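You operate a simulated robot arm through the tools that you are given. There is no shell and no other tool. Be economical: measure what you need, move in short steps, check, and stop when the job is done.

You run a simulated two-armed robot. Do the job below in one go: nothing can be reset, and whatever is moved stays where it is left.

JOB
Pick up the 32 oil can from the top of the long grey bench with one hand, pass it to the other hand and put it on the top of the grey desk. Set down upright: oil can.

The check looks at the end state, three seconds after you hand in, the way a careful person would. Anything else that was tipped, shoved, dropped, spilled or broken makes it a failure.

ROBOT AND FRAMES
Two 7-joint arms with four-finger grippers on one trunk, on a base that drives. Base frame: it is fixed to the floor where the robot stands at the start and does not move with it; the origin is under the middle of the robot, x ahead of it, y to its left, z up; the surface under the hand at the start is at about z = 0.88. Lengths are in m, angles in rad, forces in N, time in s.
The left shoulder is at the start at [0.04, 0.181, 1.279], the right one opposite. With the tool pointing down near the work surface each hand reaches from about 0.28 to 0.82 m from the robot's upright axis, wherever it stands, measured 20 degrees to its own side. Places, roughly: top of the grey desk (40x15 cm) [-3.54, 0.14, 0.88]. Payload 3.67 kg a hand.
The tool frame of a hand sits at the grasp point between the pads (the TCP): z along the fingers, y along the line on which they close. The tips reach 0.028 m beyond it. Largest opening 0.112 m; the body of the gripper starts 0.073 m behind the TCP.
Orientation is told as [roll, pitch, yaw] about the base's x, y, z axes, in that order, counted from this pose: with the fingers straight down and closing along the base's y, the tool's x points along the base's -x, its y along +y and its z along -z.

CONTROLS
- The arms move only by the tool move_arm. It takes "left_moves", "right_moves" or both (then of equal length, played together; a hand with none holds still); each is text: rows parted by semicolons, each of 7 numbers parted by spaces: the gripper command, from -1 (fully open) to 1 (shut), values between in proportion, then the shift along the tool's x, y, z in units of 30 mm (1.0 is 30 mm), then the turn, a rotation vector about the tool's x, y, z in units of 4 degrees (1.0 is 4 degrees). In form: fingers dx dy dz wx wy wz; .... A call has 1 to 10 rows; each row shifts and turns the commanded pose from where the row before left it, along the tool's axes as they then stand. A call with a number of a shift or a turn outside -1 to 1 is refused whole. A row lasts 0.2 s, in which the tool goes at most 0.05 m and 0.15 rad; a call with a longer step from one row to the next is refused whole, and so is a gripper value outside its range. Where a pose cannot be reached the arm comes as near as it can. A force on the tool above 40 N (or 10 N above the force at the start of the call, whichever is more), or a blocked arm, ends the call early, and 0.2 s more pass. The fingers move at their own pace and stop on an object; they squeeze with about 38 N. The grip force told is the motor's: it shows also when the fingers shut on nothing. Time passes only in rows, and 0.2 s behind the last, so rows that do not move let the fingers close. The reply holds the time, the measured pose of the TCP, the force on the tool along the base axes, the opening and the grip force, in the units named above and with some noise, with the torque about the TCP (base axes, N m) and any sound that the robot's microphone picked up.
- Cameras (640 x 400 px; columns grow to the right, rows downward): "scene" is now at [0.1, 0.0183, 1.506]; the picture's right is [0.38, -0.93, 0.00], its down [-0.65, -0.26, -0.71] and it looks along [0.66, 0.27, -0.70] (base axes); focal length 271 px, centre (320, 200). "left" rides on the left gripper at [0.06, 0.018, -0.104] in its tool frame; the picture's right is [-0.29, 0.96, 0.00], its down [-0.80, -0.24, -0.55] and it looks along [-0.53, -0.16, 0.83] (tool axes); focal length 234 px, centre (320, 200). "right" rides on the right gripper at [0.06, -0.018, -0.104] in its tool frame; the picture's right is [0.29, 0.96, 0.00], its down [-0.80, 0.24, -0.55] and it looks along [-0.53, 0.16, 0.83] (tool axes); focal length 234 px, centre (320, 200). There is no depth. A picture from a camera that has moved, and an enlarged one, comes with that camera's place and axes in the base frame and with its lens. The place of the scene camera against the robot may be out by one fixed shift of up to 0.025 m in any direction.
- camera(camera): a new picture of that camera. The clock stands still meanwhile.
- raise_lower(by): slides the trunk up (or, below 0, down) by that many m; the arms and the scene camera ride with it, the base frame stays. It gives what a move gives, with no picture.
- roll_base(legs): drives the robot by 1 to 6 legs, each [ahead, left, turn to the left] in m, m and rad, along the robot's own axes; the way and the turn of a leg run together, so that a leg with both is an arc; at most 1.5 m and 3.142 rad a leg. The arms and the cameras ride along, it lands a little off, and it stops where it bumps. It gives what a move gives.
- head_to(pan, tilt): turns the head with the scene camera to pan (to the left, within 1.501 rad either way) and tilt (down, from -0.506 to 1.204), counted from straight ahead of the robot. It gives what a move gives.
- inspect(camera, box): a new picture of the part [left, top, right, bottom] of that camera's present view, enlarged. The clock stands still meanwhile.
- job_done(): hands the job in; it is judged then, once.

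Go step by step. Nothing tells you exact positions but the pictures and the camera data: compare them with the known pose of the tool, close in by small moves and look again before you grip or let go. The budget is 120 turns and 88 pictures, counting those below and the enlarged ones. Unless the task says otherwise, let go and move clear before handing in, and close with one line.

The tools are called after ">>>" by a JSON object that holds its "method" and its "body". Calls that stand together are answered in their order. move_arm: Moves the arms, as the interface text tells. Its arguments: {"type":"object","properties":{"left_moves":{"type":"string"},"right_moves":{"type":"string"}},"required":[]} The other tools are called the same way: raise_lower (by) slides the trunk up or down; roll_base (legs) drives the base; head_to (pan, tilt) turns the head that bears the scene camera; camera (camera) takes a picture; inspect (camera, box) takes an enlarged picture of a part of a camera's view; job_done () hands the job in.

At the start:

```text
time: 0.0
left_position: [0.4322, 0.5521, 1.1069]
left_ee_rot: [0.0, -0.001, -0.001]
left_wrist_force: [1.5, 0.2, 0.2]
left_ft_torque: [0.0, 0.01, -0.02]
left_opening: 0.1122
left_grasp_force: 0.0
right_position: [0.504, 0.049, 1.1726]
right_ee_rot: [0.003, 0.0, -0.002]
right_wrist_force: [-0.1, -0.6, 0.5]
right_ft_torque: [0.03, 0.02, -0.01]
right_opening: 0.1119
right_grasp_force: 0.0
trunk travel left (down, up): [-0.4, 0.114]
robot x, y, heading: [0.0007, 0.0029, -0.003]
head pan, tilt: [0.387, 0.775]
```

scene: 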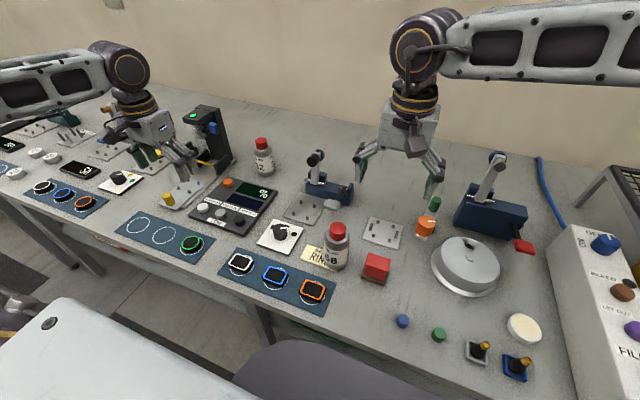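
right: 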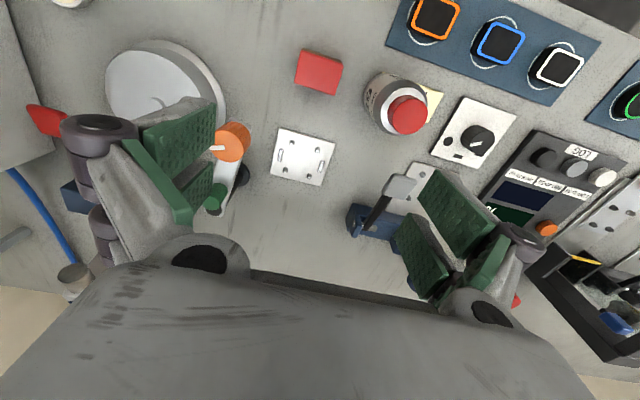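
left: 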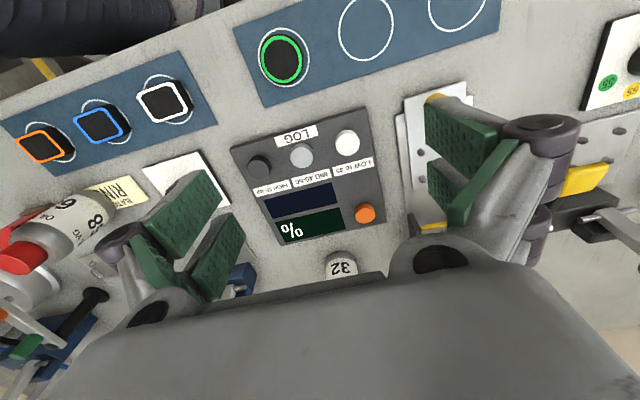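

I see two red-capped bottles: one near (337,245), apparently labelled 68, and one further back near (263,155). I'll enlarge both to read the labels.

>>> {"method": "inspect", "body": {"camera": "scene", "box": [200, 110, 400, 290]}}

>>> {"method": "inspect", "body": {"camera": "scene", "box": [0, 80, 220, 240]}}

```text
2.22 times, centred on (300, 200) of scene
camera zoom: at [0.1, 0.0183, 1.506], right [0.38, -0.93, 0.0], down [-0.65, -0.26, -0.71], along [0.66, 0.27, -0.7], focal length 602 px, centre (364, 200)
```

zoom: 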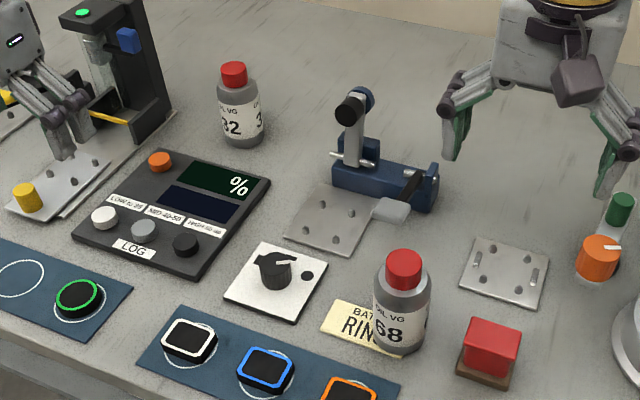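

```text
2.50 times, centred on (110, 160) of scene
camera zoom: at [0.1, 0.0183, 1.506], right [0.38, -0.93, 0.0], down [-0.65, -0.26, -0.71], along [0.66, 0.27, -0.7], focal length 677 px, centre (845, 300)
```

zoom: 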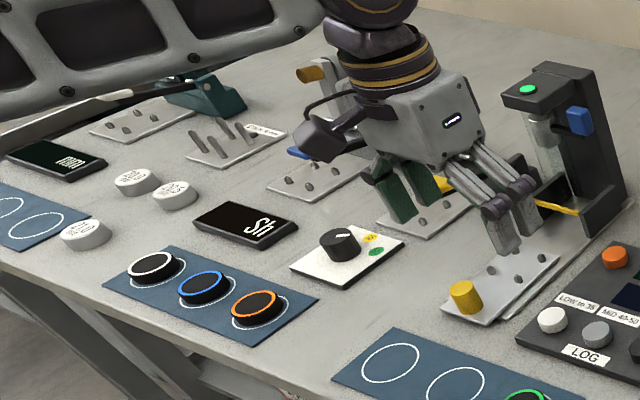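

The 32 bottle is the rear one, at about [0.75, 0.50], top near 1.02. That is out of reach from here, so I want to drive left. I'll check first that the floor there is clear.

>>> {"method": "head_to", "body": {"pan": 1.4, "tilt": 0.7}}

>>> {"method": "camera", "body": {"camera": "scene"}}

```text
time: 1.3
left_position: [0.4333, 0.5539, 1.1063]
left_ee_rot: [0.001, 0.001, 0.0]
left_wrist_force: [0.0, 0.6, 0.1]
left_ft_torque: [0.04, 0.0, 0.0]
left_opening: 0.1119
left_grasp_force: 0.0
right_position: [0.5042, 0.0492, 1.1718]
right_ee_rot: [0.001, 0.001, -0.002]
right_wrist_force: [0.0, -0.4, -0.2]
right_ft_torque: [0.0, 0.01, -0.03]
right_opening: 0.1119
right_grasp_force: 0.1
trunk travel left (down, up): [-0.4, 0.114]
robot x, y, heading: [0.0003, 0.0021, 0.004]
head pan, tilt: [1.4, 0.7]
```

```text
82 pictures are left
camera scene: at [0.0388, 0.0711, 1.5122], right [0.99, -0.17, 0.0], down [-0.11, -0.63, -0.76], along [0.13, 0.75, -0.64], focal length 271 px, centre (320, 200)
```

scene: 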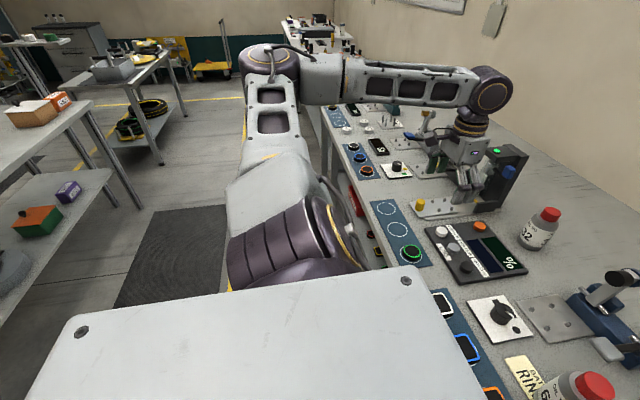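

The floor to the left is clear. I'll drive left 0.28 m and look at the bottle again.

>>> {"method": "roll_base", "body": {"legs": [[0, 0.28, 0]]}}

>>> {"method": "head_to", "body": {"pan": 0.3, "tilt": 0.7}}

>>> {"method": "camera", "body": {"camera": "scene"}}

```text
time: 3.3
left_position: [0.4319, 0.8324, 1.1069]
left_ee_rot: [0.0, 0.0, 0.001]
left_wrist_force: [-0.8, -0.5, -0.4]
left_ft_torque: [0.03, 0.01, 0.03]
left_opening: 0.1118
left_grasp_force: 0.0
right_position: [0.5033, 0.3303, 1.1717]
right_ee_rot: [-0.002, 0.001, 0.002]
right_wrist_force: [0.7, 0.1, 0.0]
right_ft_torque: [0.02, 0.0, 0.02]
right_opening: 0.1121
right_grasp_force: 0.0
trunk travel left (down, up): [-0.4, 0.114]
robot x, y, heading: [-0.0032, 0.2813, 0.002]
head pan, tilt: [1.4, 0.7]
```

```text
time: 4.6
left_position: [0.4303, 0.8351, 1.1063]
left_ee_rot: [0.0, 0.001, 0.002]
left_wrist_force: [-0.7, 0.7, 0.7]
left_ft_torque: [0.0, 0.0, -0.02]
left_opening: 0.1118
left_grasp_force: 0.0
right_position: [0.5037, 0.3322, 1.1713]
right_ee_rot: [-0.001, 0.0, 0.002]
right_wrist_force: [0.1, 0.6, -0.8]
right_ft_torque: [-0.01, 0.01, -0.01]
right_opening: 0.112
right_grasp_force: 0.0
trunk travel left (down, up): [-0.4, 0.114]
robot x, y, heading: [-0.0002, 0.2792, 0.004]
head pan, tilt: [0.3, 0.7]
```

```text
81 pictures are left
camera scene: at [0.1052, 0.2939, 1.5122], right [0.3, -0.95, 0.0], down [-0.62, -0.19, -0.76], along [0.73, 0.23, -0.64], focal length 271 px, centre (320, 200)
```

scene: 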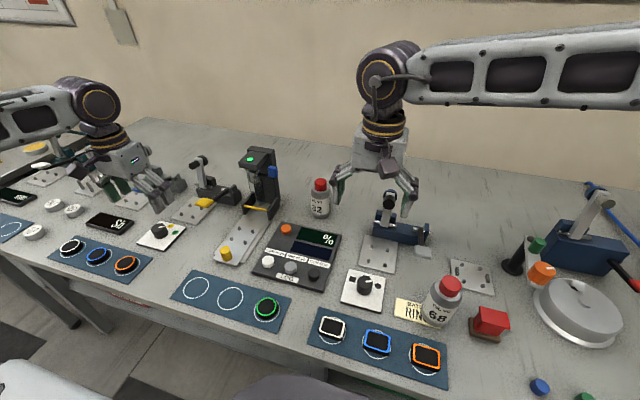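

The bottle stands right of the tall black stand. I'll move the right hand aside to the right and bring the left hand across to the bottle's y at its present height.

>>> {"method": "move_arm", "body": {"left_moves": "-1 0 -1 0 0 0 0; -1 0 -1 0 0 0 0; -1 0 -1 0 0 0 0; -1 0 -1 0 0 0 0; -1 0 -1 0 0 0 0; -1 0 -1 0 0 0 0; -1 0 -1 0 0 0 0; -1 0 -1 0 0 0 0; -1 0 -1 0 0 0 0; -1 0 -1 0 0 0 0", "right_moves": "-1 0 -1 0 0 0 0; -1 0 -1 0 0 0 0; -1 0 -1 0 0 0 0; -1 0 -1 0 0 0 0; -1 0 -1 0 0 0 0; -1 0 -1 0 0 0 0; -1 1 0 0 0 0 0; -1 1 0 0 0 0 0; -1 1 0 0 0 0 0; -1 0 0 0 0 0 0"}}

>>> {"method": "move_arm", "body": {"left_moves": "-1 -1 -1 0 0 0 0; -1 -1 0 0 0 0 0; -1 -1 0 0 0 0 0; -1 -1 0 0 0 0 0; -1 -1 0 0 0 0 0"}}

>>> {"method": "camera", "body": {"camera": "left"}}

>>> {"method": "camera", "body": {"camera": "scene"}}

```text
time: 6.8
left_position: [0.4326, 0.5321, 1.1073]
left_ee_rot: [0.001, -0.001, 0.001]
left_wrist_force: [0.2, 1.0, -0.7]
left_ft_torque: [-0.01, 0.03, 0.02]
left_opening: 0.1118
left_grasp_force: 0.2
right_position: [0.4137, 0.15, 1.172]
right_ee_rot: [0.001, 0.0, -0.001]
right_wrist_force: [0.1, -0.9, -0.5]
right_ft_torque: [0.02, 0.02, 0.01]
right_opening: 0.1118
right_grasp_force: 0.1
trunk travel left (down, up): [-0.4, 0.114]
robot x, y, heading: [0.0022, 0.2781, 0.003]
head pan, tilt: [0.3, 0.7]
```

```text
time: 8.0
left_position: [0.583, 0.5044, 1.1068]
left_ee_rot: [-0.002, 0.0, 0.003]
left_wrist_force: [0.4, 0.7, -0.1]
left_ft_torque: [0.03, 0.01, -0.02]
left_opening: 0.1118
left_grasp_force: 0.1
right_position: [0.4145, 0.1506, 1.1725]
right_ee_rot: [0.0, -0.001, 0.001]
right_wrist_force: [-0.4, 0.4, 0.2]
right_ft_torque: [0.02, 0.0, 0.02]
right_opening: 0.1117
right_grasp_force: 0.0
trunk travel left (down, up): [-0.4, 0.114]
robot x, y, heading: [0.0003, 0.2784, -0.001]
head pan, tilt: [0.3, 0.7]
```

```text
80 pictures are left
camera left: at [0.5234, 0.521, 1.2111], right [0.29, 0.96, 0.0], down [0.8, -0.24, 0.55], along [0.53, -0.16, -0.83], focal length 234 px, centre (320, 200)
```

left: 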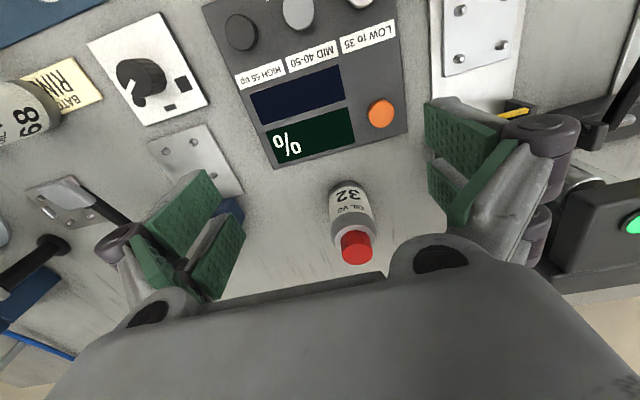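

```text
79 pictures are left
camera scene: at [0.1061, 0.2932, 1.5121], right [0.3, -0.95, 0.0], down [-0.62, -0.19, -0.76], along [0.73, 0.23, -0.64], focal length 271 px, centre (320, 200)
```

scene: 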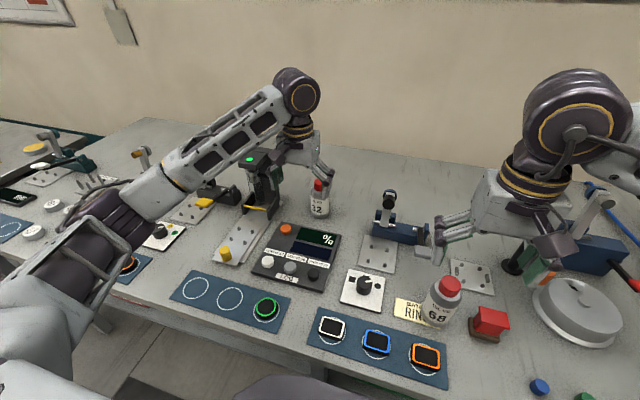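

From the left camera the bottle is at about [0.735, 0.505]. I'll move the left hand forward 0.12 m and check again.

>>> {"method": "move_arm", "body": {"left_moves": "-1 -1 0 0 0 0 0; -1 -1 0 0 0 0 0; -1 -1 0 0 0 0 0; -1 -1 0 0 0 0 0"}}

>>> {"method": "camera", "body": {"camera": "left"}}

>>> {"method": "inspect", "body": {"camera": "scene", "box": [220, 120, 380, 220]}}

```text
time: 9.0
left_position: [0.7032, 0.5024, 1.1053]
left_ee_rot: [0.001, 0.001, 0.004]
left_wrist_force: [0.1, -0.7, -0.3]
left_ft_torque: [0.01, 0.02, -0.02]
left_opening: 0.112
left_grasp_force: 0.0
right_position: [0.4152, 0.1501, 1.1723]
right_ee_rot: [0.0, 0.004, 0.001]
right_wrist_force: [0.9, -0.3, -0.2]
right_ft_torque: [-0.03, 0.02, -0.03]
right_opening: 0.1121
right_grasp_force: 0.0
trunk travel left (down, up): [-0.4, 0.114]
robot x, y, heading: [0.0007, 0.2797, -0.0]
head pan, tilt: [0.3, 0.7]
```

```text
78 pictures are left
camera left: at [0.6444, 0.5217, 1.2097], right [0.29, 0.96, 0.0], down [0.8, -0.24, 0.55], along [0.53, -0.16, -0.83], focal length 234 px, centre (320, 200)
```

left: 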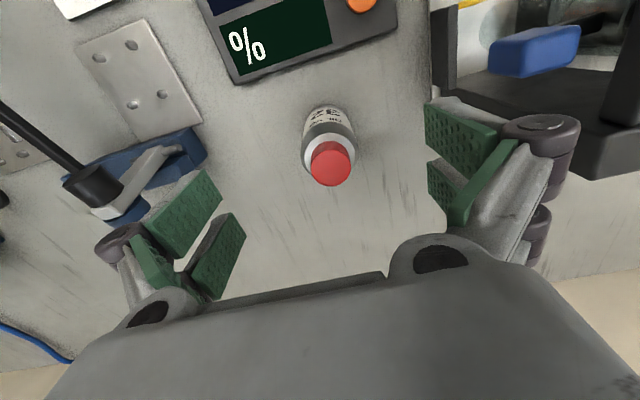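

```text
4.00 times, centred on (300, 170) of scene
camera zoom: at [0.1068, 0.2922, 1.5121], right [0.3, -0.95, 0.0], down [-0.62, -0.19, -0.76], along [0.73, 0.23, -0.65], focal length 1084 px, centre (400, 320)
```

zoom: 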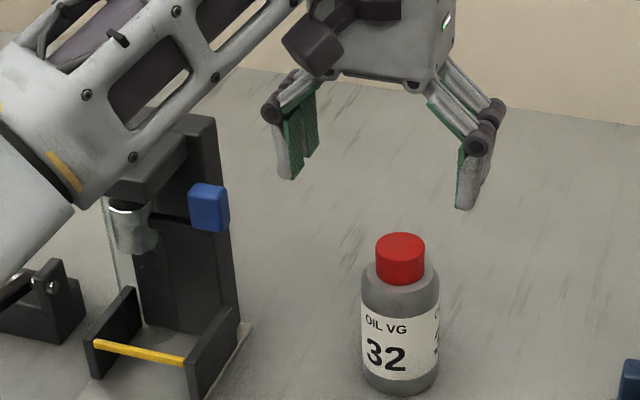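

The forearm passes close to the black stand. Raising the trunk will keep the elbow high while the hand goes down, so I'll do that, move forward 0.03 m, then descend partway and check.

>>> {"method": "raise_lower", "body": {"by": 0.11}}

>>> {"method": "move_arm", "body": {"left_moves": "-1 -1 0 0 0 0 0; -1 0 0 1 0 0 0; -1 0 0 1 0 0 0; -1 0 0 1 0 0 0; -1 0 0 1 0 0 0"}}

>>> {"method": "camera", "body": {"camera": "scene"}}

>>> {"method": "camera", "body": {"camera": "left"}}

```text
time: 10.4
left_position: [0.7027, 0.5044, 1.217]
left_ee_rot: [0.0, 0.0, 0.003]
left_wrist_force: [0.4, -0.8, -0.4]
left_ft_torque: [0.01, 0.01, 0.01]
left_opening: 0.1117
left_grasp_force: 0.1
right_position: [0.4134, 0.1519, 1.2823]
right_ee_rot: [0.001, -0.001, 0.001]
right_wrist_force: [0.0, 0.1, -0.9]
right_ft_torque: [-0.01, 0.0, 0.01]
right_opening: 0.112
right_grasp_force: 0.0
trunk travel left (down, up): [-0.51, 0.004]
robot x, y, heading: [-0.0007, 0.2809, 0.003]
head pan, tilt: [0.3, 0.7]
```

```text
time: 11.6
left_position: [0.7357, 0.5042, 1.0947]
left_ee_rot: [0.0, 0.0, 0.002]
left_wrist_force: [0.5, -0.1, 0.2]
left_ft_torque: [0.02, -0.01, -0.03]
left_opening: 0.1117
left_grasp_force: 0.1
right_position: [0.4135, 0.1513, 1.2826]
right_ee_rot: [-0.001, -0.002, 0.0]
right_wrist_force: [0.4, 0.1, 0.1]
right_ft_torque: [-0.02, 0.01, -0.01]
right_opening: 0.1119
right_grasp_force: 0.0
trunk travel left (down, up): [-0.51, 0.004]
robot x, y, heading: [-0.0003, 0.2838, 0.001]
head pan, tilt: [0.3, 0.7]
```

```text
76 pictures are left
camera scene: at [0.1058, 0.2934, 1.6221], right [0.3, -0.95, 0.0], down [-0.62, -0.19, -0.76], along [0.73, 0.23, -0.64], focal length 271 px, centre (320, 200)
```

scene: 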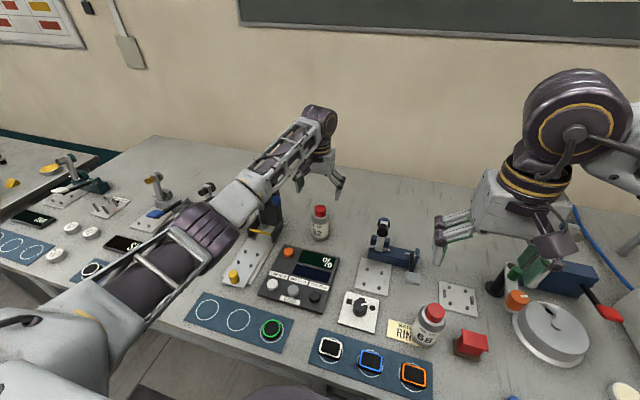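

```text
75 pictures are left
camera left: at [0.674, 0.523, 1.1988], right [0.29, 0.96, 0.0], down [0.8, -0.24, 0.55], along [0.53, -0.16, -0.83], focal length 234 px, centre (320, 200)
```

left: 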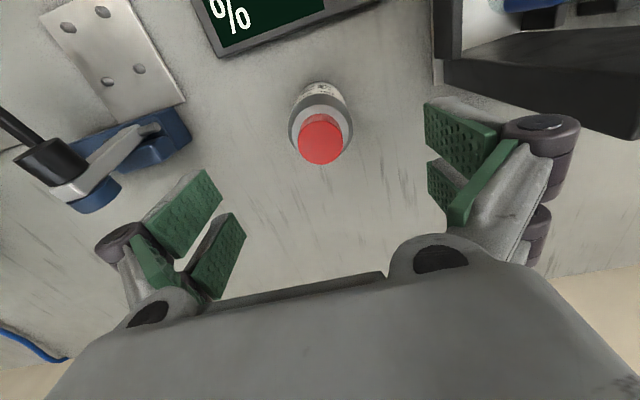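

The hand is centred over the cap. I'll check the forearm against the black stand before descending.

>>> {"method": "inspect", "body": {"camera": "scene", "box": [190, 90, 370, 270]}}

```text
2.22 times, centred on (280, 180) of scene
camera zoom: at [0.1058, 0.2934, 1.6221], right [0.3, -0.95, 0.0], down [-0.62, -0.19, -0.76], along [0.73, 0.23, -0.64], focal length 602 px, centre (409, 244)
```

zoom: 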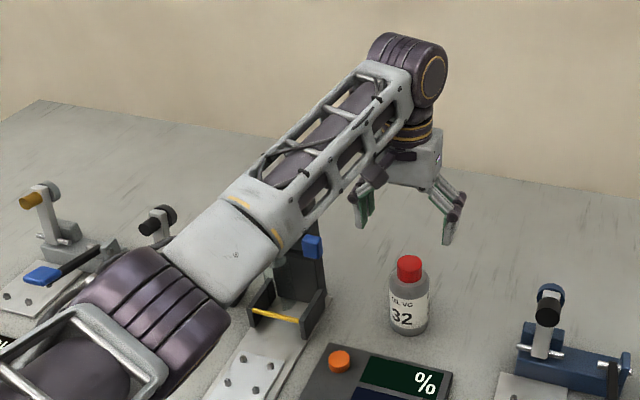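

The forearm now runs well clear of the stand. I'll descend to grip the cap.

>>> {"method": "move_arm", "body": {"left_moves": "-1 0 0 1 0 0 0; -1 0 0 1 0 0 0; -1 0 0 0.75 0 0 0; -1 0 0 0 0 0 0"}}

>>> {"method": "inspect", "body": {"camera": "scene", "box": [240, 120, 380, 260]}}

>>> {"method": "camera", "body": {"camera": "left"}}

```text
time: 12.6
left_position: [0.733, 0.5051, 1.0136]
left_ee_rot: [-0.001, 0.001, 0.001]
left_wrist_force: [-0.5, -0.3, 0.2]
left_ft_torque: [0.01, -0.01, -0.03]
left_opening: 0.1123
left_grasp_force: 0.0
right_position: [0.4139, 0.1514, 1.2831]
right_ee_rot: [0.0, 0.001, 0.0]
right_wrist_force: [-0.1, 0.2, 1.0]
right_ft_torque: [0.0, 0.01, -0.02]
right_opening: 0.112
right_grasp_force: 0.1
trunk travel left (down, up): [-0.51, 0.004]
robot x, y, heading: [0.002, 0.2796, -0.001]
head pan, tilt: [0.3, 0.7]
```

```text
2.86 times, centred on (310, 190) of scene
camera zoom: at [0.1053, 0.2931, 1.6222], right [0.3, -0.95, 0.0], down [-0.62, -0.19, -0.76], along [0.73, 0.23, -0.64], focal length 774 px, centre (349, 229)
```

zoom: 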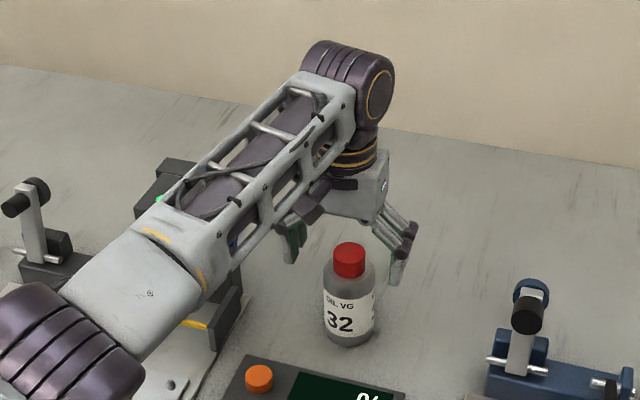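

```text
72 pictures are left
camera left: at [0.6734, 0.5227, 1.1173], right [0.29, 0.96, 0.0], down [0.8, -0.24, 0.55], along [0.53, -0.16, -0.83], focal length 234 px, centre (320, 200)
```

left: 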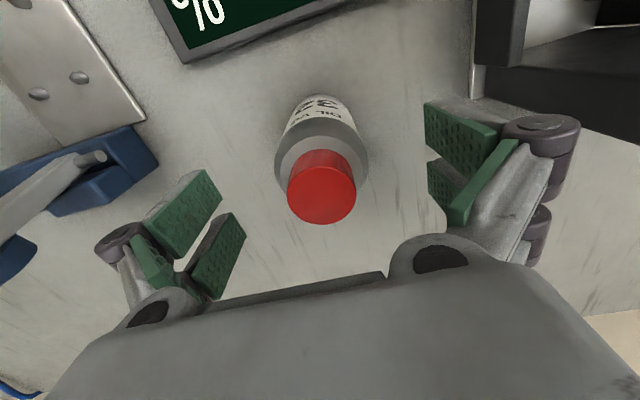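

The cap sits centred between the fingers, its top near 1.016. I'll lower 5 mm and close on the cap.

>>> {"method": "move_arm", "body": {"left_moves": "-1 -0.05 0 0.18 0 0 0; 0 0 0 0 0 0 0; 0.5 0 0 0 0 0 0; 1 0 0 0 0 0 0; 1 0 0 0 0 0 0; 1 0 0 0 0 0 0"}}

>>> {"method": "camera", "body": {"camera": "left"}}

```text
time: 14.0
left_position: [0.7347, 0.5042, 1.0114]
left_ee_rot: [0.0, -0.004, 0.0]
left_wrist_force: [3.2, 1.8, 18.9]
left_ft_torque: [0.13, -0.01, -0.05]
left_opening: 0.0338
left_grasp_force: 37.2
right_position: [0.4114, 0.1506, 1.2828]
right_ee_rot: [-0.001, -0.002, 0.0]
right_wrist_force: [1.3, -1.0, 0.5]
right_ft_torque: [0.01, -0.01, 0.04]
right_opening: 0.1118
right_grasp_force: 0.1
trunk travel left (down, up): [-0.51, 0.004]
robot x, y, heading: [-0.0046, 0.2822, 0.004]
head pan, tilt: [0.3, 0.7]
```

```text
71 pictures are left
camera left: at [0.674, 0.5221, 1.1152], right [0.29, 0.96, 0.0], down [0.79, -0.24, 0.56], along [0.53, -0.16, -0.83], focal length 234 px, centre (320, 200)
```

left: 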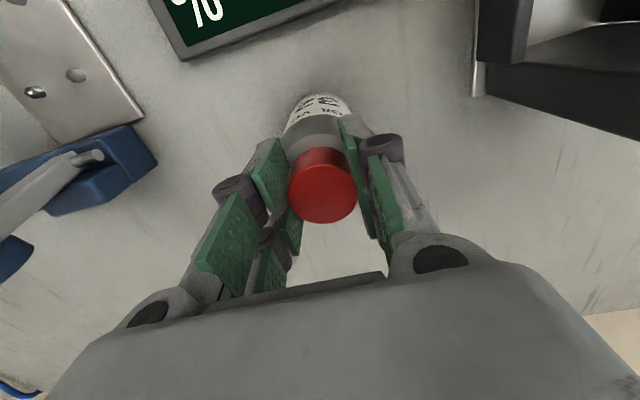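

The grip holds at 0.034 m on the cap, with the tips touching the shoulder. I'll lift slowly.

>>> {"method": "move_arm", "body": {"left_moves": "1 0 0 -0.3 0 0 0; 1 0 0 -0.5 0 0 0; 1 0 0 -0.5 0 0 0; 1 0 0 0 0 0 0"}}

>>> {"method": "camera", "body": {"camera": "left"}}

>>> {"method": "inspect", "body": {"camera": "scene", "box": [240, 120, 380, 260]}}

```text
time: 15.0
left_position: [0.7356, 0.5039, 1.0458]
left_ee_rot: [-0.001, 0.001, 0.003]
left_wrist_force: [0.3, 0.7, -1.9]
left_ft_torque: [-0.01, 0.0, 0.05]
left_opening: 0.0336
left_grasp_force: 37.9
right_position: [0.4143, 0.1503, 1.2815]
right_ee_rot: [0.001, 0.0, -0.001]
right_wrist_force: [-0.8, -0.5, 0.4]
right_ft_torque: [-0.01, 0.01, -0.01]
right_opening: 0.1123
right_grasp_force: 0.0
trunk travel left (down, up): [-0.51, 0.004]
robot x, y, heading: [-0.0016, 0.2796, -0.001]
head pan, tilt: [0.3, 0.7]
```

```text
70 pictures are left
camera left: at [0.6754, 0.5222, 1.1506], right [0.29, 0.96, 0.0], down [0.8, -0.24, 0.55], along [0.53, -0.16, -0.83], focal length 234 px, centre (320, 200)
```

left: 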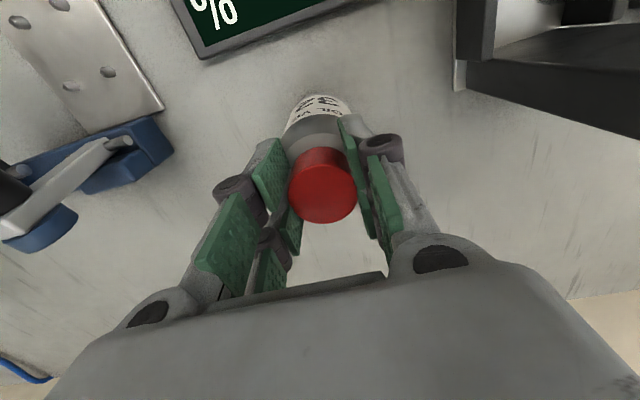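

```text
2.86 times, centred on (310, 190) of scene
camera zoom: at [0.1065, 0.2936, 1.6221], right [0.3, -0.95, 0.0], down [-0.62, -0.19, -0.76], along [0.73, 0.23, -0.65], focal length 774 px, centre (349, 229)
```

zoom: 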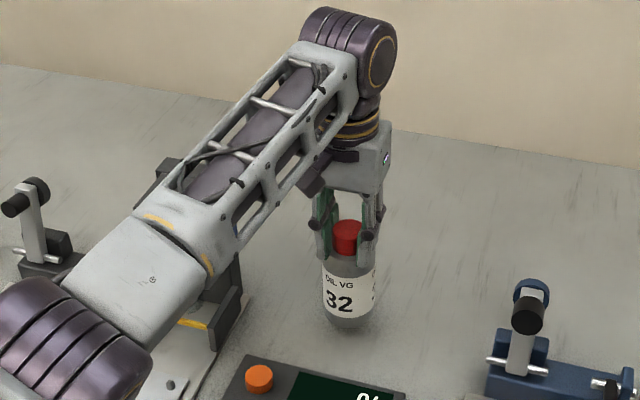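

The bottle is lifted cleanly and hangs straight. I'll raise it and retract it toward the robot.

>>> {"method": "move_arm", "body": {"left_moves": "1 0 0 -1 0 0 0; 1 0 0 -1 0 0 0; 1 0 0 -1 0 0 0; 1 0 0 -1 0 0 0; 1 1 0 0 0 0 0; 1 1 0 0 0 0 0; 1 1 0 0 0 0 0; 1 1 0 0 0 0 0; 1 1 0 0 0 0 0; 1 1 0 0 0 0 0"}}

>>> {"method": "move_arm", "body": {"left_moves": "1 1 0 0 0 0 0; 1 1 0 0 0 0 0; 1 1 0 0 0 0 0; 1 0 0 0 0 0 0"}}

>>> {"method": "roll_base", "body": {"legs": [[-0.5, 0, 0]]}}

>>> {"method": "head_to", "body": {"pan": 1.5, "tilt": 0.4}}

>>> {"method": "camera", "body": {"camera": "scene"}}

```text
time: 17.2
left_position: [0.5523, 0.5041, 1.1681]
left_ee_rot: [-0.001, 0.001, 0.003]
left_wrist_force: [0.8, 0.5, -2.4]
left_ft_torque: [0.0, 0.02, -0.02]
left_opening: 0.0334
left_grasp_force: 37.5
right_position: [0.4124, 0.1507, 1.2824]
right_ee_rot: [0.001, 0.0, -0.001]
right_wrist_force: [-0.6, -0.3, 0.1]
right_ft_torque: [-0.02, -0.05, 0.0]
right_opening: 0.1119
right_grasp_force: 0.0
trunk travel left (down, up): [-0.51, 0.004]
robot x, y, heading: [0.0004, 0.282, 0.009]
head pan, tilt: [0.3, 0.7]
```

```text
time: 18.2
left_position: [0.4646, 0.5052, 1.1678]
left_ee_rot: [-0.001, 0.0, 0.002]
left_wrist_force: [-0.1, 0.2, -3.1]
left_ft_torque: [-0.01, 0.05, 0.01]
left_opening: 0.0333
left_grasp_force: 37.8
right_position: [0.413, 0.151, 1.2822]
right_ee_rot: [-0.001, 0.001, 0.0]
right_wrist_force: [-0.3, -0.1, 0.9]
right_ft_torque: [0.01, 0.01, 0.0]
right_opening: 0.1118
right_grasp_force: 0.0
trunk travel left (down, up): [-0.51, 0.004]
robot x, y, heading: [-0.0001, 0.2809, 0.001]
head pan, tilt: [0.3, 0.7]
```

```text
time: 21.2
left_position: [-0.032, 0.5015, 1.1676]
left_ee_rot: [-0.002, 0.002, -0.002]
left_wrist_force: [-0.1, -0.4, -2.2]
left_ft_torque: [-0.03, 0.02, 0.05]
left_opening: 0.0334
left_grasp_force: 37.3
right_position: [-0.082, 0.1504, 1.2825]
right_ee_rot: [0.002, 0.002, -0.005]
right_wrist_force: [0.1, 0.4, 0.6]
right_ft_torque: [0.01, 0.02, -0.01]
right_opening: 0.1122
right_grasp_force: 0.0
trunk travel left (down, up): [-0.51, 0.004]
robot x, y, heading: [-0.4986, 0.2799, 0.0]
head pan, tilt: [0.3, 0.7]
```

```text
time: 22.6
left_position: [-0.0323, 0.5025, 1.1682]
left_ee_rot: [0.0, 0.0, -0.001]
left_wrist_force: [0.0, -1.3, -1.9]
left_ft_torque: [-0.01, 0.02, 0.01]
left_opening: 0.0335
left_grasp_force: 38.5
right_position: [-0.0843, 0.1496, 1.2823]
right_ee_rot: [0.0, 0.0, -0.003]
right_wrist_force: [-0.3, -0.1, -0.6]
right_ft_torque: [0.0, -0.01, 0.03]
right_opening: 0.112
right_grasp_force: 0.0
trunk travel left (down, up): [-0.51, 0.004]
robot x, y, heading: [-0.4972, 0.2804, -0.002]
head pan, tilt: [1.499, 0.4]
```

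```text
68 pictures are left
camera scene: at [-0.4666, 0.3605, 1.6491], right [1.0, -0.07, 0.0], down [-0.03, -0.39, -0.92], along [0.07, 0.92, -0.39], focal length 271 px, centre (320, 200)
```

scene: 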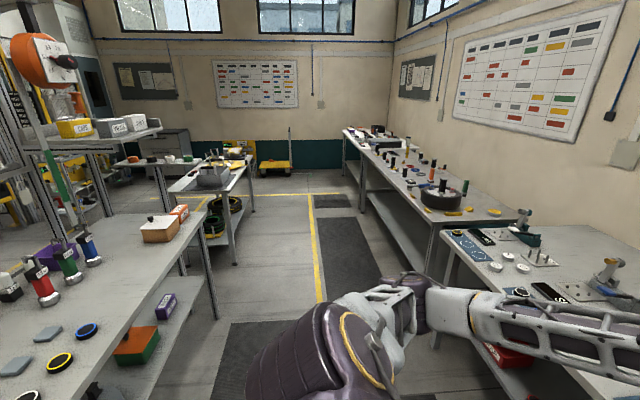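

There is another bench behind me on the left, with its edge near x = -1.1. I'll turn left in place and look around for the desk.

>>> {"method": "roll_base", "body": {"legs": [[0, 0, 1.57]]}}

>>> {"method": "head_to", "body": {"pan": 1.3, "tilt": 0.4}}

>>> {"method": "camera", "body": {"camera": "scene"}}

```text
time: 27.3
left_position: [-0.7256, 0.744, 1.1667]
left_ee_rot: [0.0, 0.001, 1.581]
left_wrist_force: [0.3, 0.2, -2.5]
left_ft_torque: [-0.01, 0.01, 0.02]
left_opening: 0.0334
left_grasp_force: 38.1
right_position: [-0.3726, 0.6963, 1.2822]
right_ee_rot: [0.001, 0.0, 1.58]
right_wrist_force: [0.0, 0.2, -0.7]
right_ft_torque: [0.0, 0.03, 0.03]
right_opening: 0.1119
right_grasp_force: 0.1
trunk travel left (down, up): [-0.51, 0.004]
robot x, y, heading: [-0.4994, 0.2811, 1.582]
head pan, tilt: [1.499, 0.4]
```

```text
time: 28.0
left_position: [-0.7252, 0.7437, 1.1675]
left_ee_rot: [-0.001, 0.001, 1.581]
left_wrist_force: [-0.4, 0.1, -2.1]
left_ft_torque: [-0.03, -0.02, 0.01]
left_opening: 0.0337
left_grasp_force: 38.3
right_position: [-0.3716, 0.6968, 1.2835]
right_ee_rot: [0.001, 0.0, 1.578]
right_wrist_force: [0.2, 0.2, -0.9]
right_ft_torque: [0.01, 0.01, 0.02]
right_opening: 0.112
right_grasp_force: 0.0
trunk travel left (down, up): [-0.51, 0.004]
robot x, y, heading: [-0.4955, 0.2821, 1.581]
head pan, tilt: [1.3, 0.4]
```

```text
67 pictures are left
camera scene: at [-0.5837, 0.3125, 1.6491], right [0.26, 0.97, 0.0], down [0.38, -0.1, -0.92], along [-0.89, 0.24, -0.39], focal length 271 px, centre (320, 200)
```

scene: 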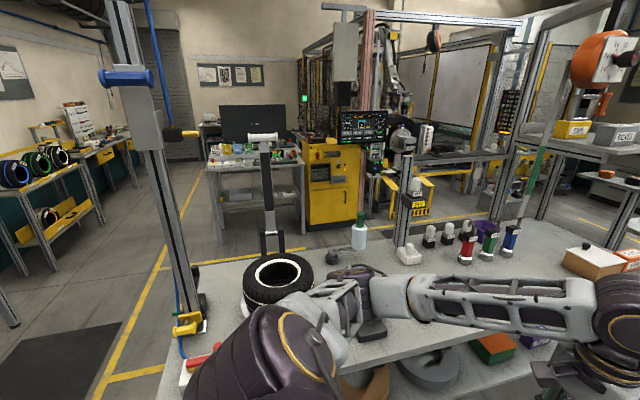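

The desk with the monitor, around pixel (250,165), matches the place given. I'll enlarge it, and look at the way there.

>>> {"method": "inspect", "body": {"camera": "scene", "box": [170, 90, 330, 250]}}

>>> {"method": "head_to", "body": {"pan": 1.501, "tilt": 0.6}}

>>> {"method": "camera", "body": {"camera": "scene"}}

```text
2.50 times, centred on (250, 170) of scene
camera zoom: at [-0.5837, 0.3125, 1.6491], right [0.26, 0.97, 0.0], down [0.38, -0.1, -0.92], along [-0.89, 0.24, -0.39], focal length 677 px, centre (495, 275)
```

zoom: 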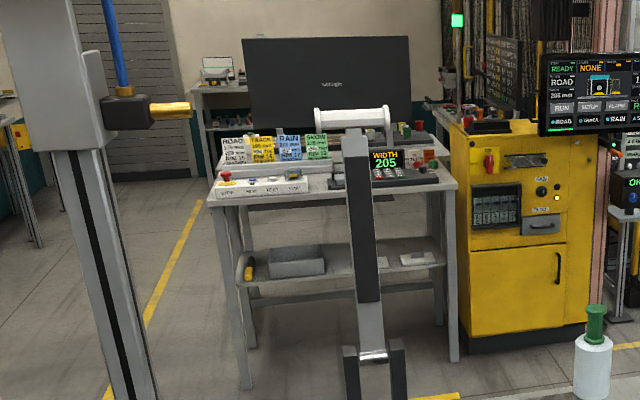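

```text
time: 28.7
left_position: [-0.7254, 0.7438, 1.1675]
left_ee_rot: [-0.001, 0.0, 1.58]
left_wrist_force: [0.5, -0.1, -3.3]
left_ft_torque: [-0.04, -0.02, -0.01]
left_opening: 0.0337
left_grasp_force: 37.8
right_position: [-0.3727, 0.6957, 1.2819]
right_ee_rot: [0.0, 0.001, 1.581]
right_wrist_force: [-0.2, 0.2, 0.4]
right_ft_torque: [-0.01, 0.01, 0.03]
right_opening: 0.112
right_grasp_force: 0.0
trunk travel left (down, up): [-0.51, 0.004]
robot x, y, heading: [-0.4947, 0.2824, 1.581]
head pan, tilt: [1.499, 0.6]
```

```text
65 pictures are left
camera scene: at [-0.5823, 0.294, 1.6309], right [0.06, 1.0, 0.0], down [0.56, -0.04, -0.83], along [-0.82, 0.05, -0.56], focal length 271 px, centre (320, 200)
```

scene: 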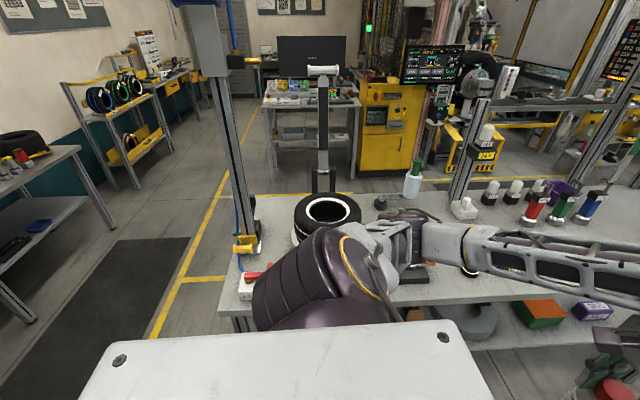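

The desk front is at about x = -3.28, y -0.1 to 0.87. The in-between bench covers x -1.75 to -1.09 for y > 0, and the aisle is around y = -0.7. I'll turn to face -x and check the left side.

>>> {"method": "roll_base", "body": {"legs": [[0.0, 0, 1.56]]}}

>>> {"method": "head_to", "body": {"pan": 1.0, "tilt": 0.6}}

>>> {"method": "camera", "body": {"camera": "scene"}}

```text
time: 33.3
left_position: [-0.9644, 0.0597, 1.169]
left_ee_rot: [0.0, 0.002, 3.138]
left_wrist_force: [0.2, -0.2, -1.8]
left_ft_torque: [-0.03, 0.0, -0.02]
left_opening: 0.0339
left_grasp_force: 37.9
right_position: [-0.91, 0.4127, 1.2822]
right_ee_rot: [0.0, -0.001, 3.135]
right_wrist_force: [-0.3, 0.7, -0.6]
right_ft_torque: [-0.04, 0.03, -0.01]
right_opening: 0.1119
right_grasp_force: 0.0
trunk travel left (down, up): [-0.51, 0.004]
robot x, y, heading: [-0.495, 0.2772, 3.129]
head pan, tilt: [1.499, 0.6]
```

```text
time: 34.3
left_position: [-0.9628, 0.0601, 1.1694]
left_ee_rot: [0.0, -0.001, 3.138]
left_wrist_force: [-0.3, -0.4, -2.8]
left_ft_torque: [0.02, -0.02, 0.02]
left_opening: 0.0336
left_grasp_force: 38.1
right_position: [-0.9105, 0.4132, 1.2813]
right_ee_rot: [0.0, -0.001, 3.137]
right_wrist_force: [0.1, 0.1, 0.4]
right_ft_torque: [0.05, 0.0, 0.03]
right_opening: 0.112
right_grasp_force: 0.1
trunk travel left (down, up): [-0.51, 0.004]
robot x, y, heading: [-0.5007, 0.2803, 3.141]
head pan, tilt: [1.0, 0.6]
```

```text
64 pictures are left
camera scene: at [-0.5623, 0.1937, 1.6308], right [-0.84, 0.54, 0.0], down [0.31, 0.47, -0.82], along [-0.45, -0.69, -0.57], focal length 271 px, centre (320, 200)
```

scene: 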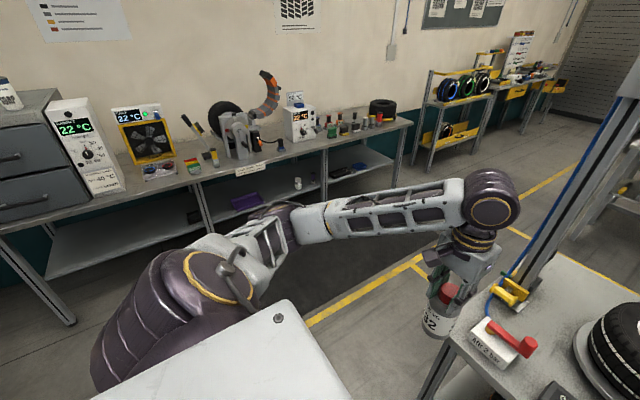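

The aisle is clear (wall bench edge at y about -1.5). I'll shift to y = -0.7, then drive along to x = -2.5.

>>> {"method": "roll_base", "body": {"legs": [[0, 0.98, 0], [1.5, 0, 0], [0.45, 0, 0]]}}

>>> {"method": "head_to", "body": {"pan": -0.6, "tilt": 0.6}}

>>> {"method": "camera", "body": {"camera": "scene"}}

```text
time: 49.1
left_position: [-2.8967, -0.9445, 1.1687]
left_ee_rot: [0.0, -0.001, -3.126]
left_wrist_force: [0.8, -0.9, -2.1]
left_ft_torque: [-0.02, 0.01, -0.02]
left_opening: 0.0334
left_grasp_force: 38.1
right_position: [-2.8511, -0.591, 1.2831]
right_ee_rot: [-0.002, -0.003, -3.124]
right_wrist_force: [1.0, 0.2, -0.3]
right_ft_torque: [0.01, 0.02, -0.01]
right_opening: 0.1121
right_grasp_force: 0.0
trunk travel left (down, up): [-0.51, 0.004]
robot x, y, heading: [-2.4373, -0.7104, -3.121]
head pan, tilt: [1.0, 0.6]
```

```text
time: 50.7
left_position: [-2.8971, -0.9447, 1.167]
left_ee_rot: [0.0, 0.0, -3.125]
left_wrist_force: [-0.6, 0.3, -2.6]
left_ft_torque: [0.0, -0.02, 0.03]
left_opening: 0.0337
left_grasp_force: 38.5
right_position: [-2.8531, -0.5904, 1.2828]
right_ee_rot: [-0.001, -0.001, -3.128]
right_wrist_force: [0.1, 0.0, -0.2]
right_ft_torque: [0.01, -0.03, 0.03]
right_opening: 0.1122
right_grasp_force: 0.0
trunk travel left (down, up): [-0.51, 0.004]
robot x, y, heading: [-2.4368, -0.7131, -3.125]
head pan, tilt: [-0.6, 0.6]
```

```text
63 pictures are left
camera scene: at [-2.5274, -0.6785, 1.6308], right [0.55, 0.83, 0.0], down [0.47, -0.31, -0.82], along [-0.69, 0.45, -0.57], focal length 271 px, centre (320, 200)
```

scene: 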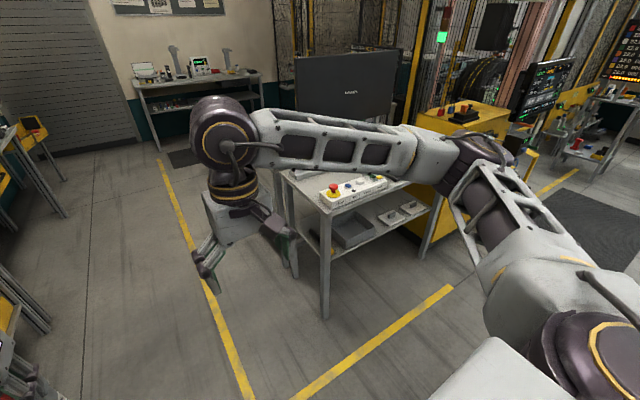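

The desk's near-left corner is at about [-3.34, -0.12]. I'll slide right to face the desk from a distance.

>>> {"method": "roll_base", "body": {"legs": [[0, -0.85, 0]]}}

>>> {"method": "head_to", "body": {"pan": 0.0, "tilt": 0.55}}

>>> {"method": "camera", "body": {"camera": "scene"}}

```text
time: 55.4
left_position: [-2.9143, -0.0961, 1.1665]
left_ee_rot: [0.0, 0.001, -3.12]
left_wrist_force: [0.1, 0.9, -3.1]
left_ft_torque: [0.02, -0.04, -0.03]
left_opening: 0.0334
left_grasp_force: 37.6
right_position: [-2.8695, 0.2586, 1.2823]
right_ee_rot: [-0.001, 0.0, -3.122]
right_wrist_force: [0.3, -0.7, -0.2]
right_ft_torque: [0.03, 0.02, -0.02]
right_opening: 0.1123
right_grasp_force: 0.0
trunk travel left (down, up): [-0.51, 0.004]
robot x, y, heading: [-2.4558, 0.1372, -3.119]
head pan, tilt: [-0.6, 0.6]
```

```text
time: 56.4
left_position: [-2.9132, -0.0946, 1.168]
left_ee_rot: [-0.001, 0.002, -3.12]
left_wrist_force: [-0.1, -1.3, -3.0]
left_ft_torque: [0.04, -0.04, 0.03]
left_opening: 0.0339
left_grasp_force: 38.3
right_position: [-2.8689, 0.2588, 1.2822]
right_ee_rot: [0.0, 0.0, -3.122]
right_wrist_force: [0.1, -0.5, 0.5]
right_ft_torque: [0.01, -0.02, -0.03]
right_opening: 0.1117
right_grasp_force: 0.1
trunk travel left (down, up): [-0.51, 0.004]
robot x, y, heading: [-2.4552, 0.1367, -3.117]
head pan, tilt: [0.0, 0.55]
```

```text
62 pictures are left
camera scene: at [-2.5596, 0.122, 1.6353], right [-0.02, 1.0, 0.0], down [0.52, 0.01, -0.85], along [-0.85, -0.02, -0.52], focal length 271 px, centre (320, 200)
```

scene: 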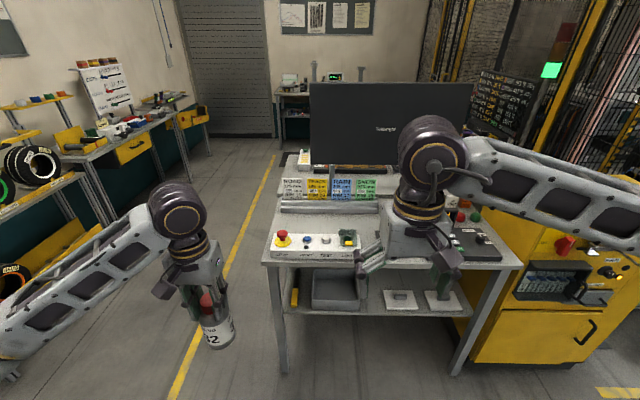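

I see the given place falling between the switch box and the silver strip on the desk. I'll enlarge that area.

>>> {"method": "inspect", "body": {"camera": "scene", "box": [250, 150, 410, 270]}}

```text
3.33 times, centred on (330, 210) of scene
camera zoom: at [-2.5596, 0.122, 1.6353], right [-0.02, 1.0, 0.0], down [0.52, 0.01, -0.85], along [-0.85, -0.02, -0.52], focal length 903 px, centre (287, 167)
```

zoom: 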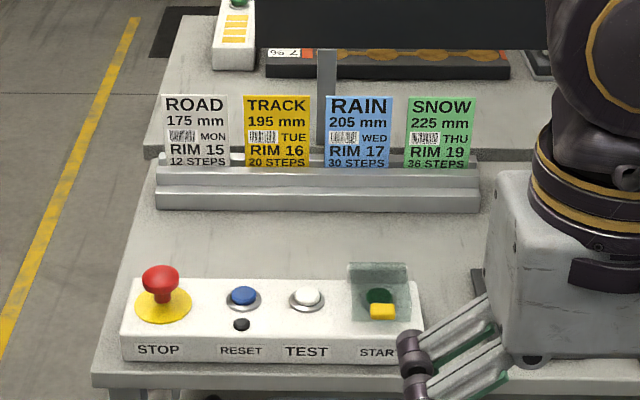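

There is a clear strip between the switch box and the card rack, x -3.66 to -3.46. I plan to pass the bottle here over the floor: the left hand holds the cap from above and the right hand takes the body tilted 45° forward. First I'll orient the right hand, moving it forward at the same time.

>>> {"method": "move_arm", "body": {"right_moves": "-1 -1 0 0 0 0 -1; -1 -1 0 0 0 0 -1; -1 -1 0 0 0 0 -1; -1 0 -1 0 0 0 -1; -1 0 -1 0 0 0 -1; -1 0 0 0 0 -1 0; -1 0 0 0 0 -1 0; -1 0 0 0 0 -1 0; -1 0 0 0 0 -1 0; -1 0 0 0 0 -1 0"}}

>>> {"method": "move_arm", "body": {"right_moves": "-1 0 0 0 0 -1 0; -1 0 0 0 0 -1 0; -1 0 0 0 0 -1 0; -1 0 0 0 0 -1 0; -1 0 0 0 0 -1 0; -1 0 0 0 0 -1 0; -1 0 0 0 0 0 0"}}

>>> {"method": "camera", "body": {"camera": "scene"}}

```text
time: 58.6
left_position: [-2.9129, -0.0949, 1.167]
left_ee_rot: [0.0, 0.0, -3.122]
left_wrist_force: [0.4, 0.5, -2.3]
left_ft_torque: [0.03, -0.02, 0.01]
left_opening: 0.0336
left_grasp_force: 38.1
right_position: [-2.9735, 0.3082, 1.2819]
right_ee_rot: [-0.001, -0.351, -2.772]
right_wrist_force: [1.4, -0.2, 0.2]
right_ft_torque: [-0.04, 0.03, -0.03]
right_opening: 0.112
right_grasp_force: 0.1
trunk travel left (down, up): [-0.51, 0.004]
robot x, y, heading: [-2.4504, 0.1342, -3.122]
head pan, tilt: [0.0, 0.55]
```

```text
time: 60.2
left_position: [-2.9139, -0.096, 1.1668]
left_ee_rot: [0.0, 0.002, -3.122]
left_wrist_force: [-0.6, 0.0, -3.3]
left_ft_torque: [0.03, -0.04, 0.0]
left_opening: 0.0338
left_grasp_force: 37.4
right_position: [-2.9753, 0.3082, 1.2818]
right_ee_rot: [0.0, -0.771, -2.772]
right_wrist_force: [-0.2, 1.0, -0.5]
right_ft_torque: [0.0, -0.01, 0.04]
right_opening: 0.1123
right_grasp_force: 0.0
trunk travel left (down, up): [-0.51, 0.004]
robot x, y, heading: [-2.4526, 0.1345, -3.116]
head pan, tilt: [0.0, 0.55]
```

```text
60 pictures are left
camera scene: at [-2.5598, 0.122, 1.6353], right [-0.02, 1.0, 0.0], down [0.52, 0.01, -0.85], along [-0.85, -0.02, -0.52], focal length 271 px, centre (320, 200)
```

scene: 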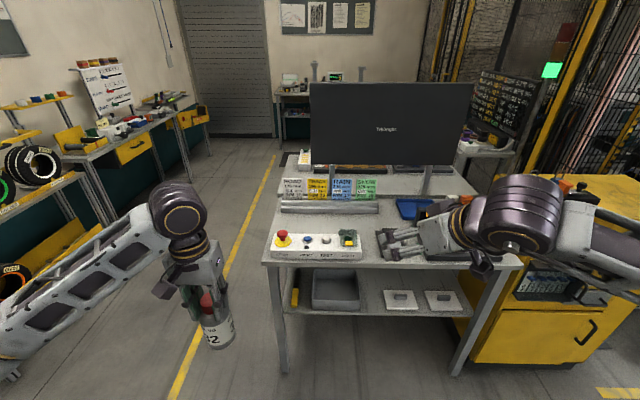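

The right hand is tilted well. I'll bring the left hand with the bottle to the middle and forward, and lower the right hand to the bottle's body height off to its side.

>>> {"method": "move_arm", "body": {"left_moves": "1 -1 -0.9 0 0 0 0; 1 -1 -0.9 0 0 0 0; 1 -1 -0.9 0 0 0 0; 1 -1 -0.9 0 0 0 0; 1 -1 -0.9 0 0 0 0; 1 -0.9 -0.9 0 0 0 0; 1 0 0 0 0 0 0", "right_moves": "-1 0.6 0.47 0.82 0 0 0; -1 0.6 0.47 0.82 0 0 0; -1 0.6 0.47 0.82 0 0 0; -1 0.6 0.47 0.82 0 0 0; -1 0.6 0.47 0.82 0 0 0; -1 0.6 0.47 0.82 0 0 0; -1 0 0 0 0 0 0"}}

>>> {"method": "camera", "body": {"camera": "scene"}}

>>> {"method": "camera", "body": {"camera": "right"}}

```text
time: 61.8
left_position: [-3.092, 0.0629, 1.1678]
left_ee_rot: [-0.001, -0.001, -3.12]
left_wrist_force: [-0.5, -0.9, -3.6]
left_ft_torque: [-0.02, -0.04, 0.01]
left_opening: 0.0335
left_grasp_force: 37.8
right_position: [-2.9673, 0.2202, 1.098]
right_ee_rot: [0.0, -0.768, -2.772]
right_wrist_force: [-0.3, -0.3, 0.1]
right_ft_torque: [0.02, -0.02, -0.01]
right_opening: 0.1117
right_grasp_force: 0.1
trunk travel left (down, up): [-0.51, 0.004]
robot x, y, heading: [-2.4516, 0.1394, -3.123]
head pan, tilt: [0.0, 0.55]
```

```text
59 pictures are left
camera scene: at [-2.5592, 0.1216, 1.6354], right [-0.02, 1.0, 0.0], down [0.52, 0.01, -0.85], along [-0.85, -0.02, -0.52], focal length 271 px, centre (320, 200)
```

scene: 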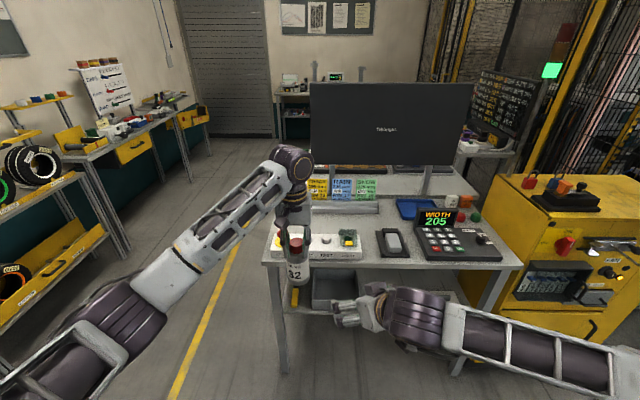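

```text
58 pictures are left
camera right: at [-2.8667, 0.2801, 1.133], right [0.54, -0.82, -0.2], down [-0.09, -0.29, 0.95], along [-0.84, -0.49, -0.23], focal length 234 px, centre (320, 200)
```

right: 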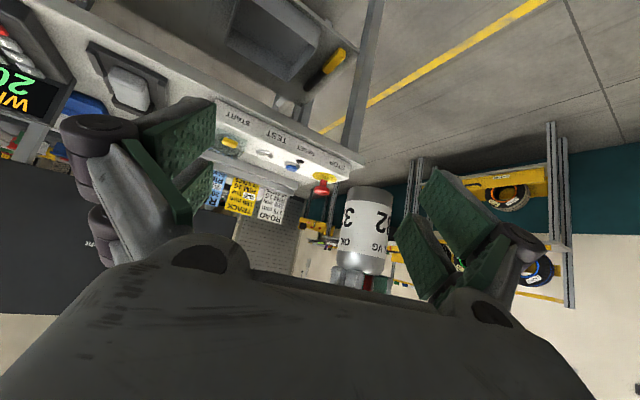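

Bottle position agrees with the left hand's pose. I'll bring the right hand laterally in line with the bottle, 0.12 m short of it.

>>> {"method": "move_arm", "body": {"right_moves": "-1 -0.33 0.85 0.3 0 0 0; -1 -0.33 0.85 0.3 0 0 0; -1 -0.33 0.85 0.3 0 0 0; -1 -0.33 0.85 0.3 0 0 0; -1 0 0 0 0 0 0"}}

>>> {"method": "camera", "body": {"camera": "right"}}

>>> {"method": "inspect", "body": {"camera": "scene", "box": [220, 130, 460, 370]}}

```text
time: 63.0
left_position: [-3.0933, 0.0636, 1.1679]
left_ee_rot: [-0.001, 0.002, -3.119]
left_wrist_force: [0.4, -0.3, -2.5]
left_ft_torque: [0.02, -0.04, 0.0]
left_opening: 0.0334
left_grasp_force: 37.8
right_position: [-2.9805, 0.1064, 1.1027]
right_ee_rot: [0.001, -0.769, -2.772]
right_wrist_force: [-0.2, -0.1, 0.3]
right_ft_torque: [0.0, -0.04, 0.03]
right_opening: 0.112
right_grasp_force: 0.1
trunk travel left (down, up): [-0.51, 0.004]
robot x, y, heading: [-2.4528, 0.1378, -3.121]
head pan, tilt: [0.0, 0.55]
```

```text
57 pictures are left
camera right: at [-2.8799, 0.1664, 1.1359], right [0.54, -0.82, -0.2], down [-0.09, -0.29, 0.95], along [-0.84, -0.49, -0.23], focal length 234 px, centre (320, 200)
```

right: 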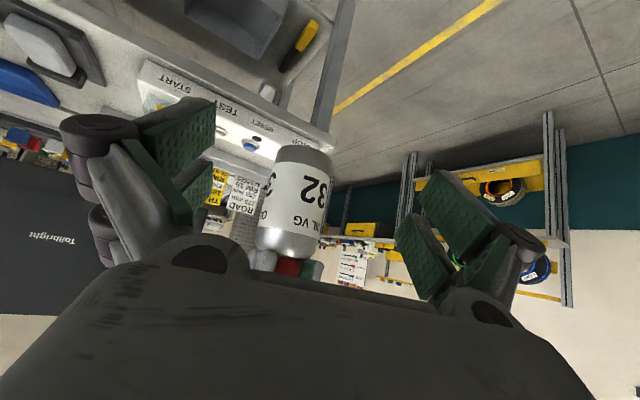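

```text
1.67 times, centred on (340, 250) of scene
camera zoom: at [-2.5595, 0.1229, 1.6353], right [-0.02, 1.0, 0.0], down [0.52, 0.01, -0.85], along [-0.85, -0.02, -0.52], focal length 452 px, centre (287, 117)
```

zoom: 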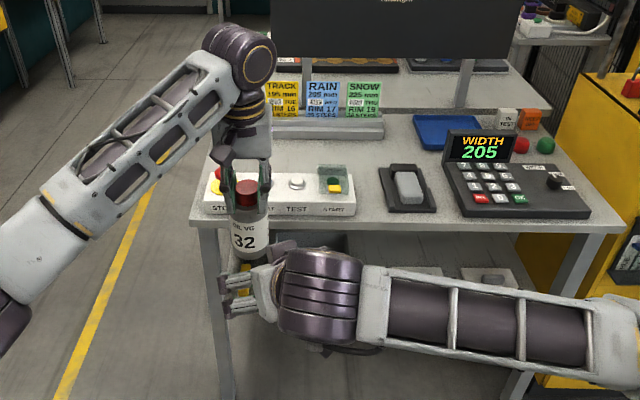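

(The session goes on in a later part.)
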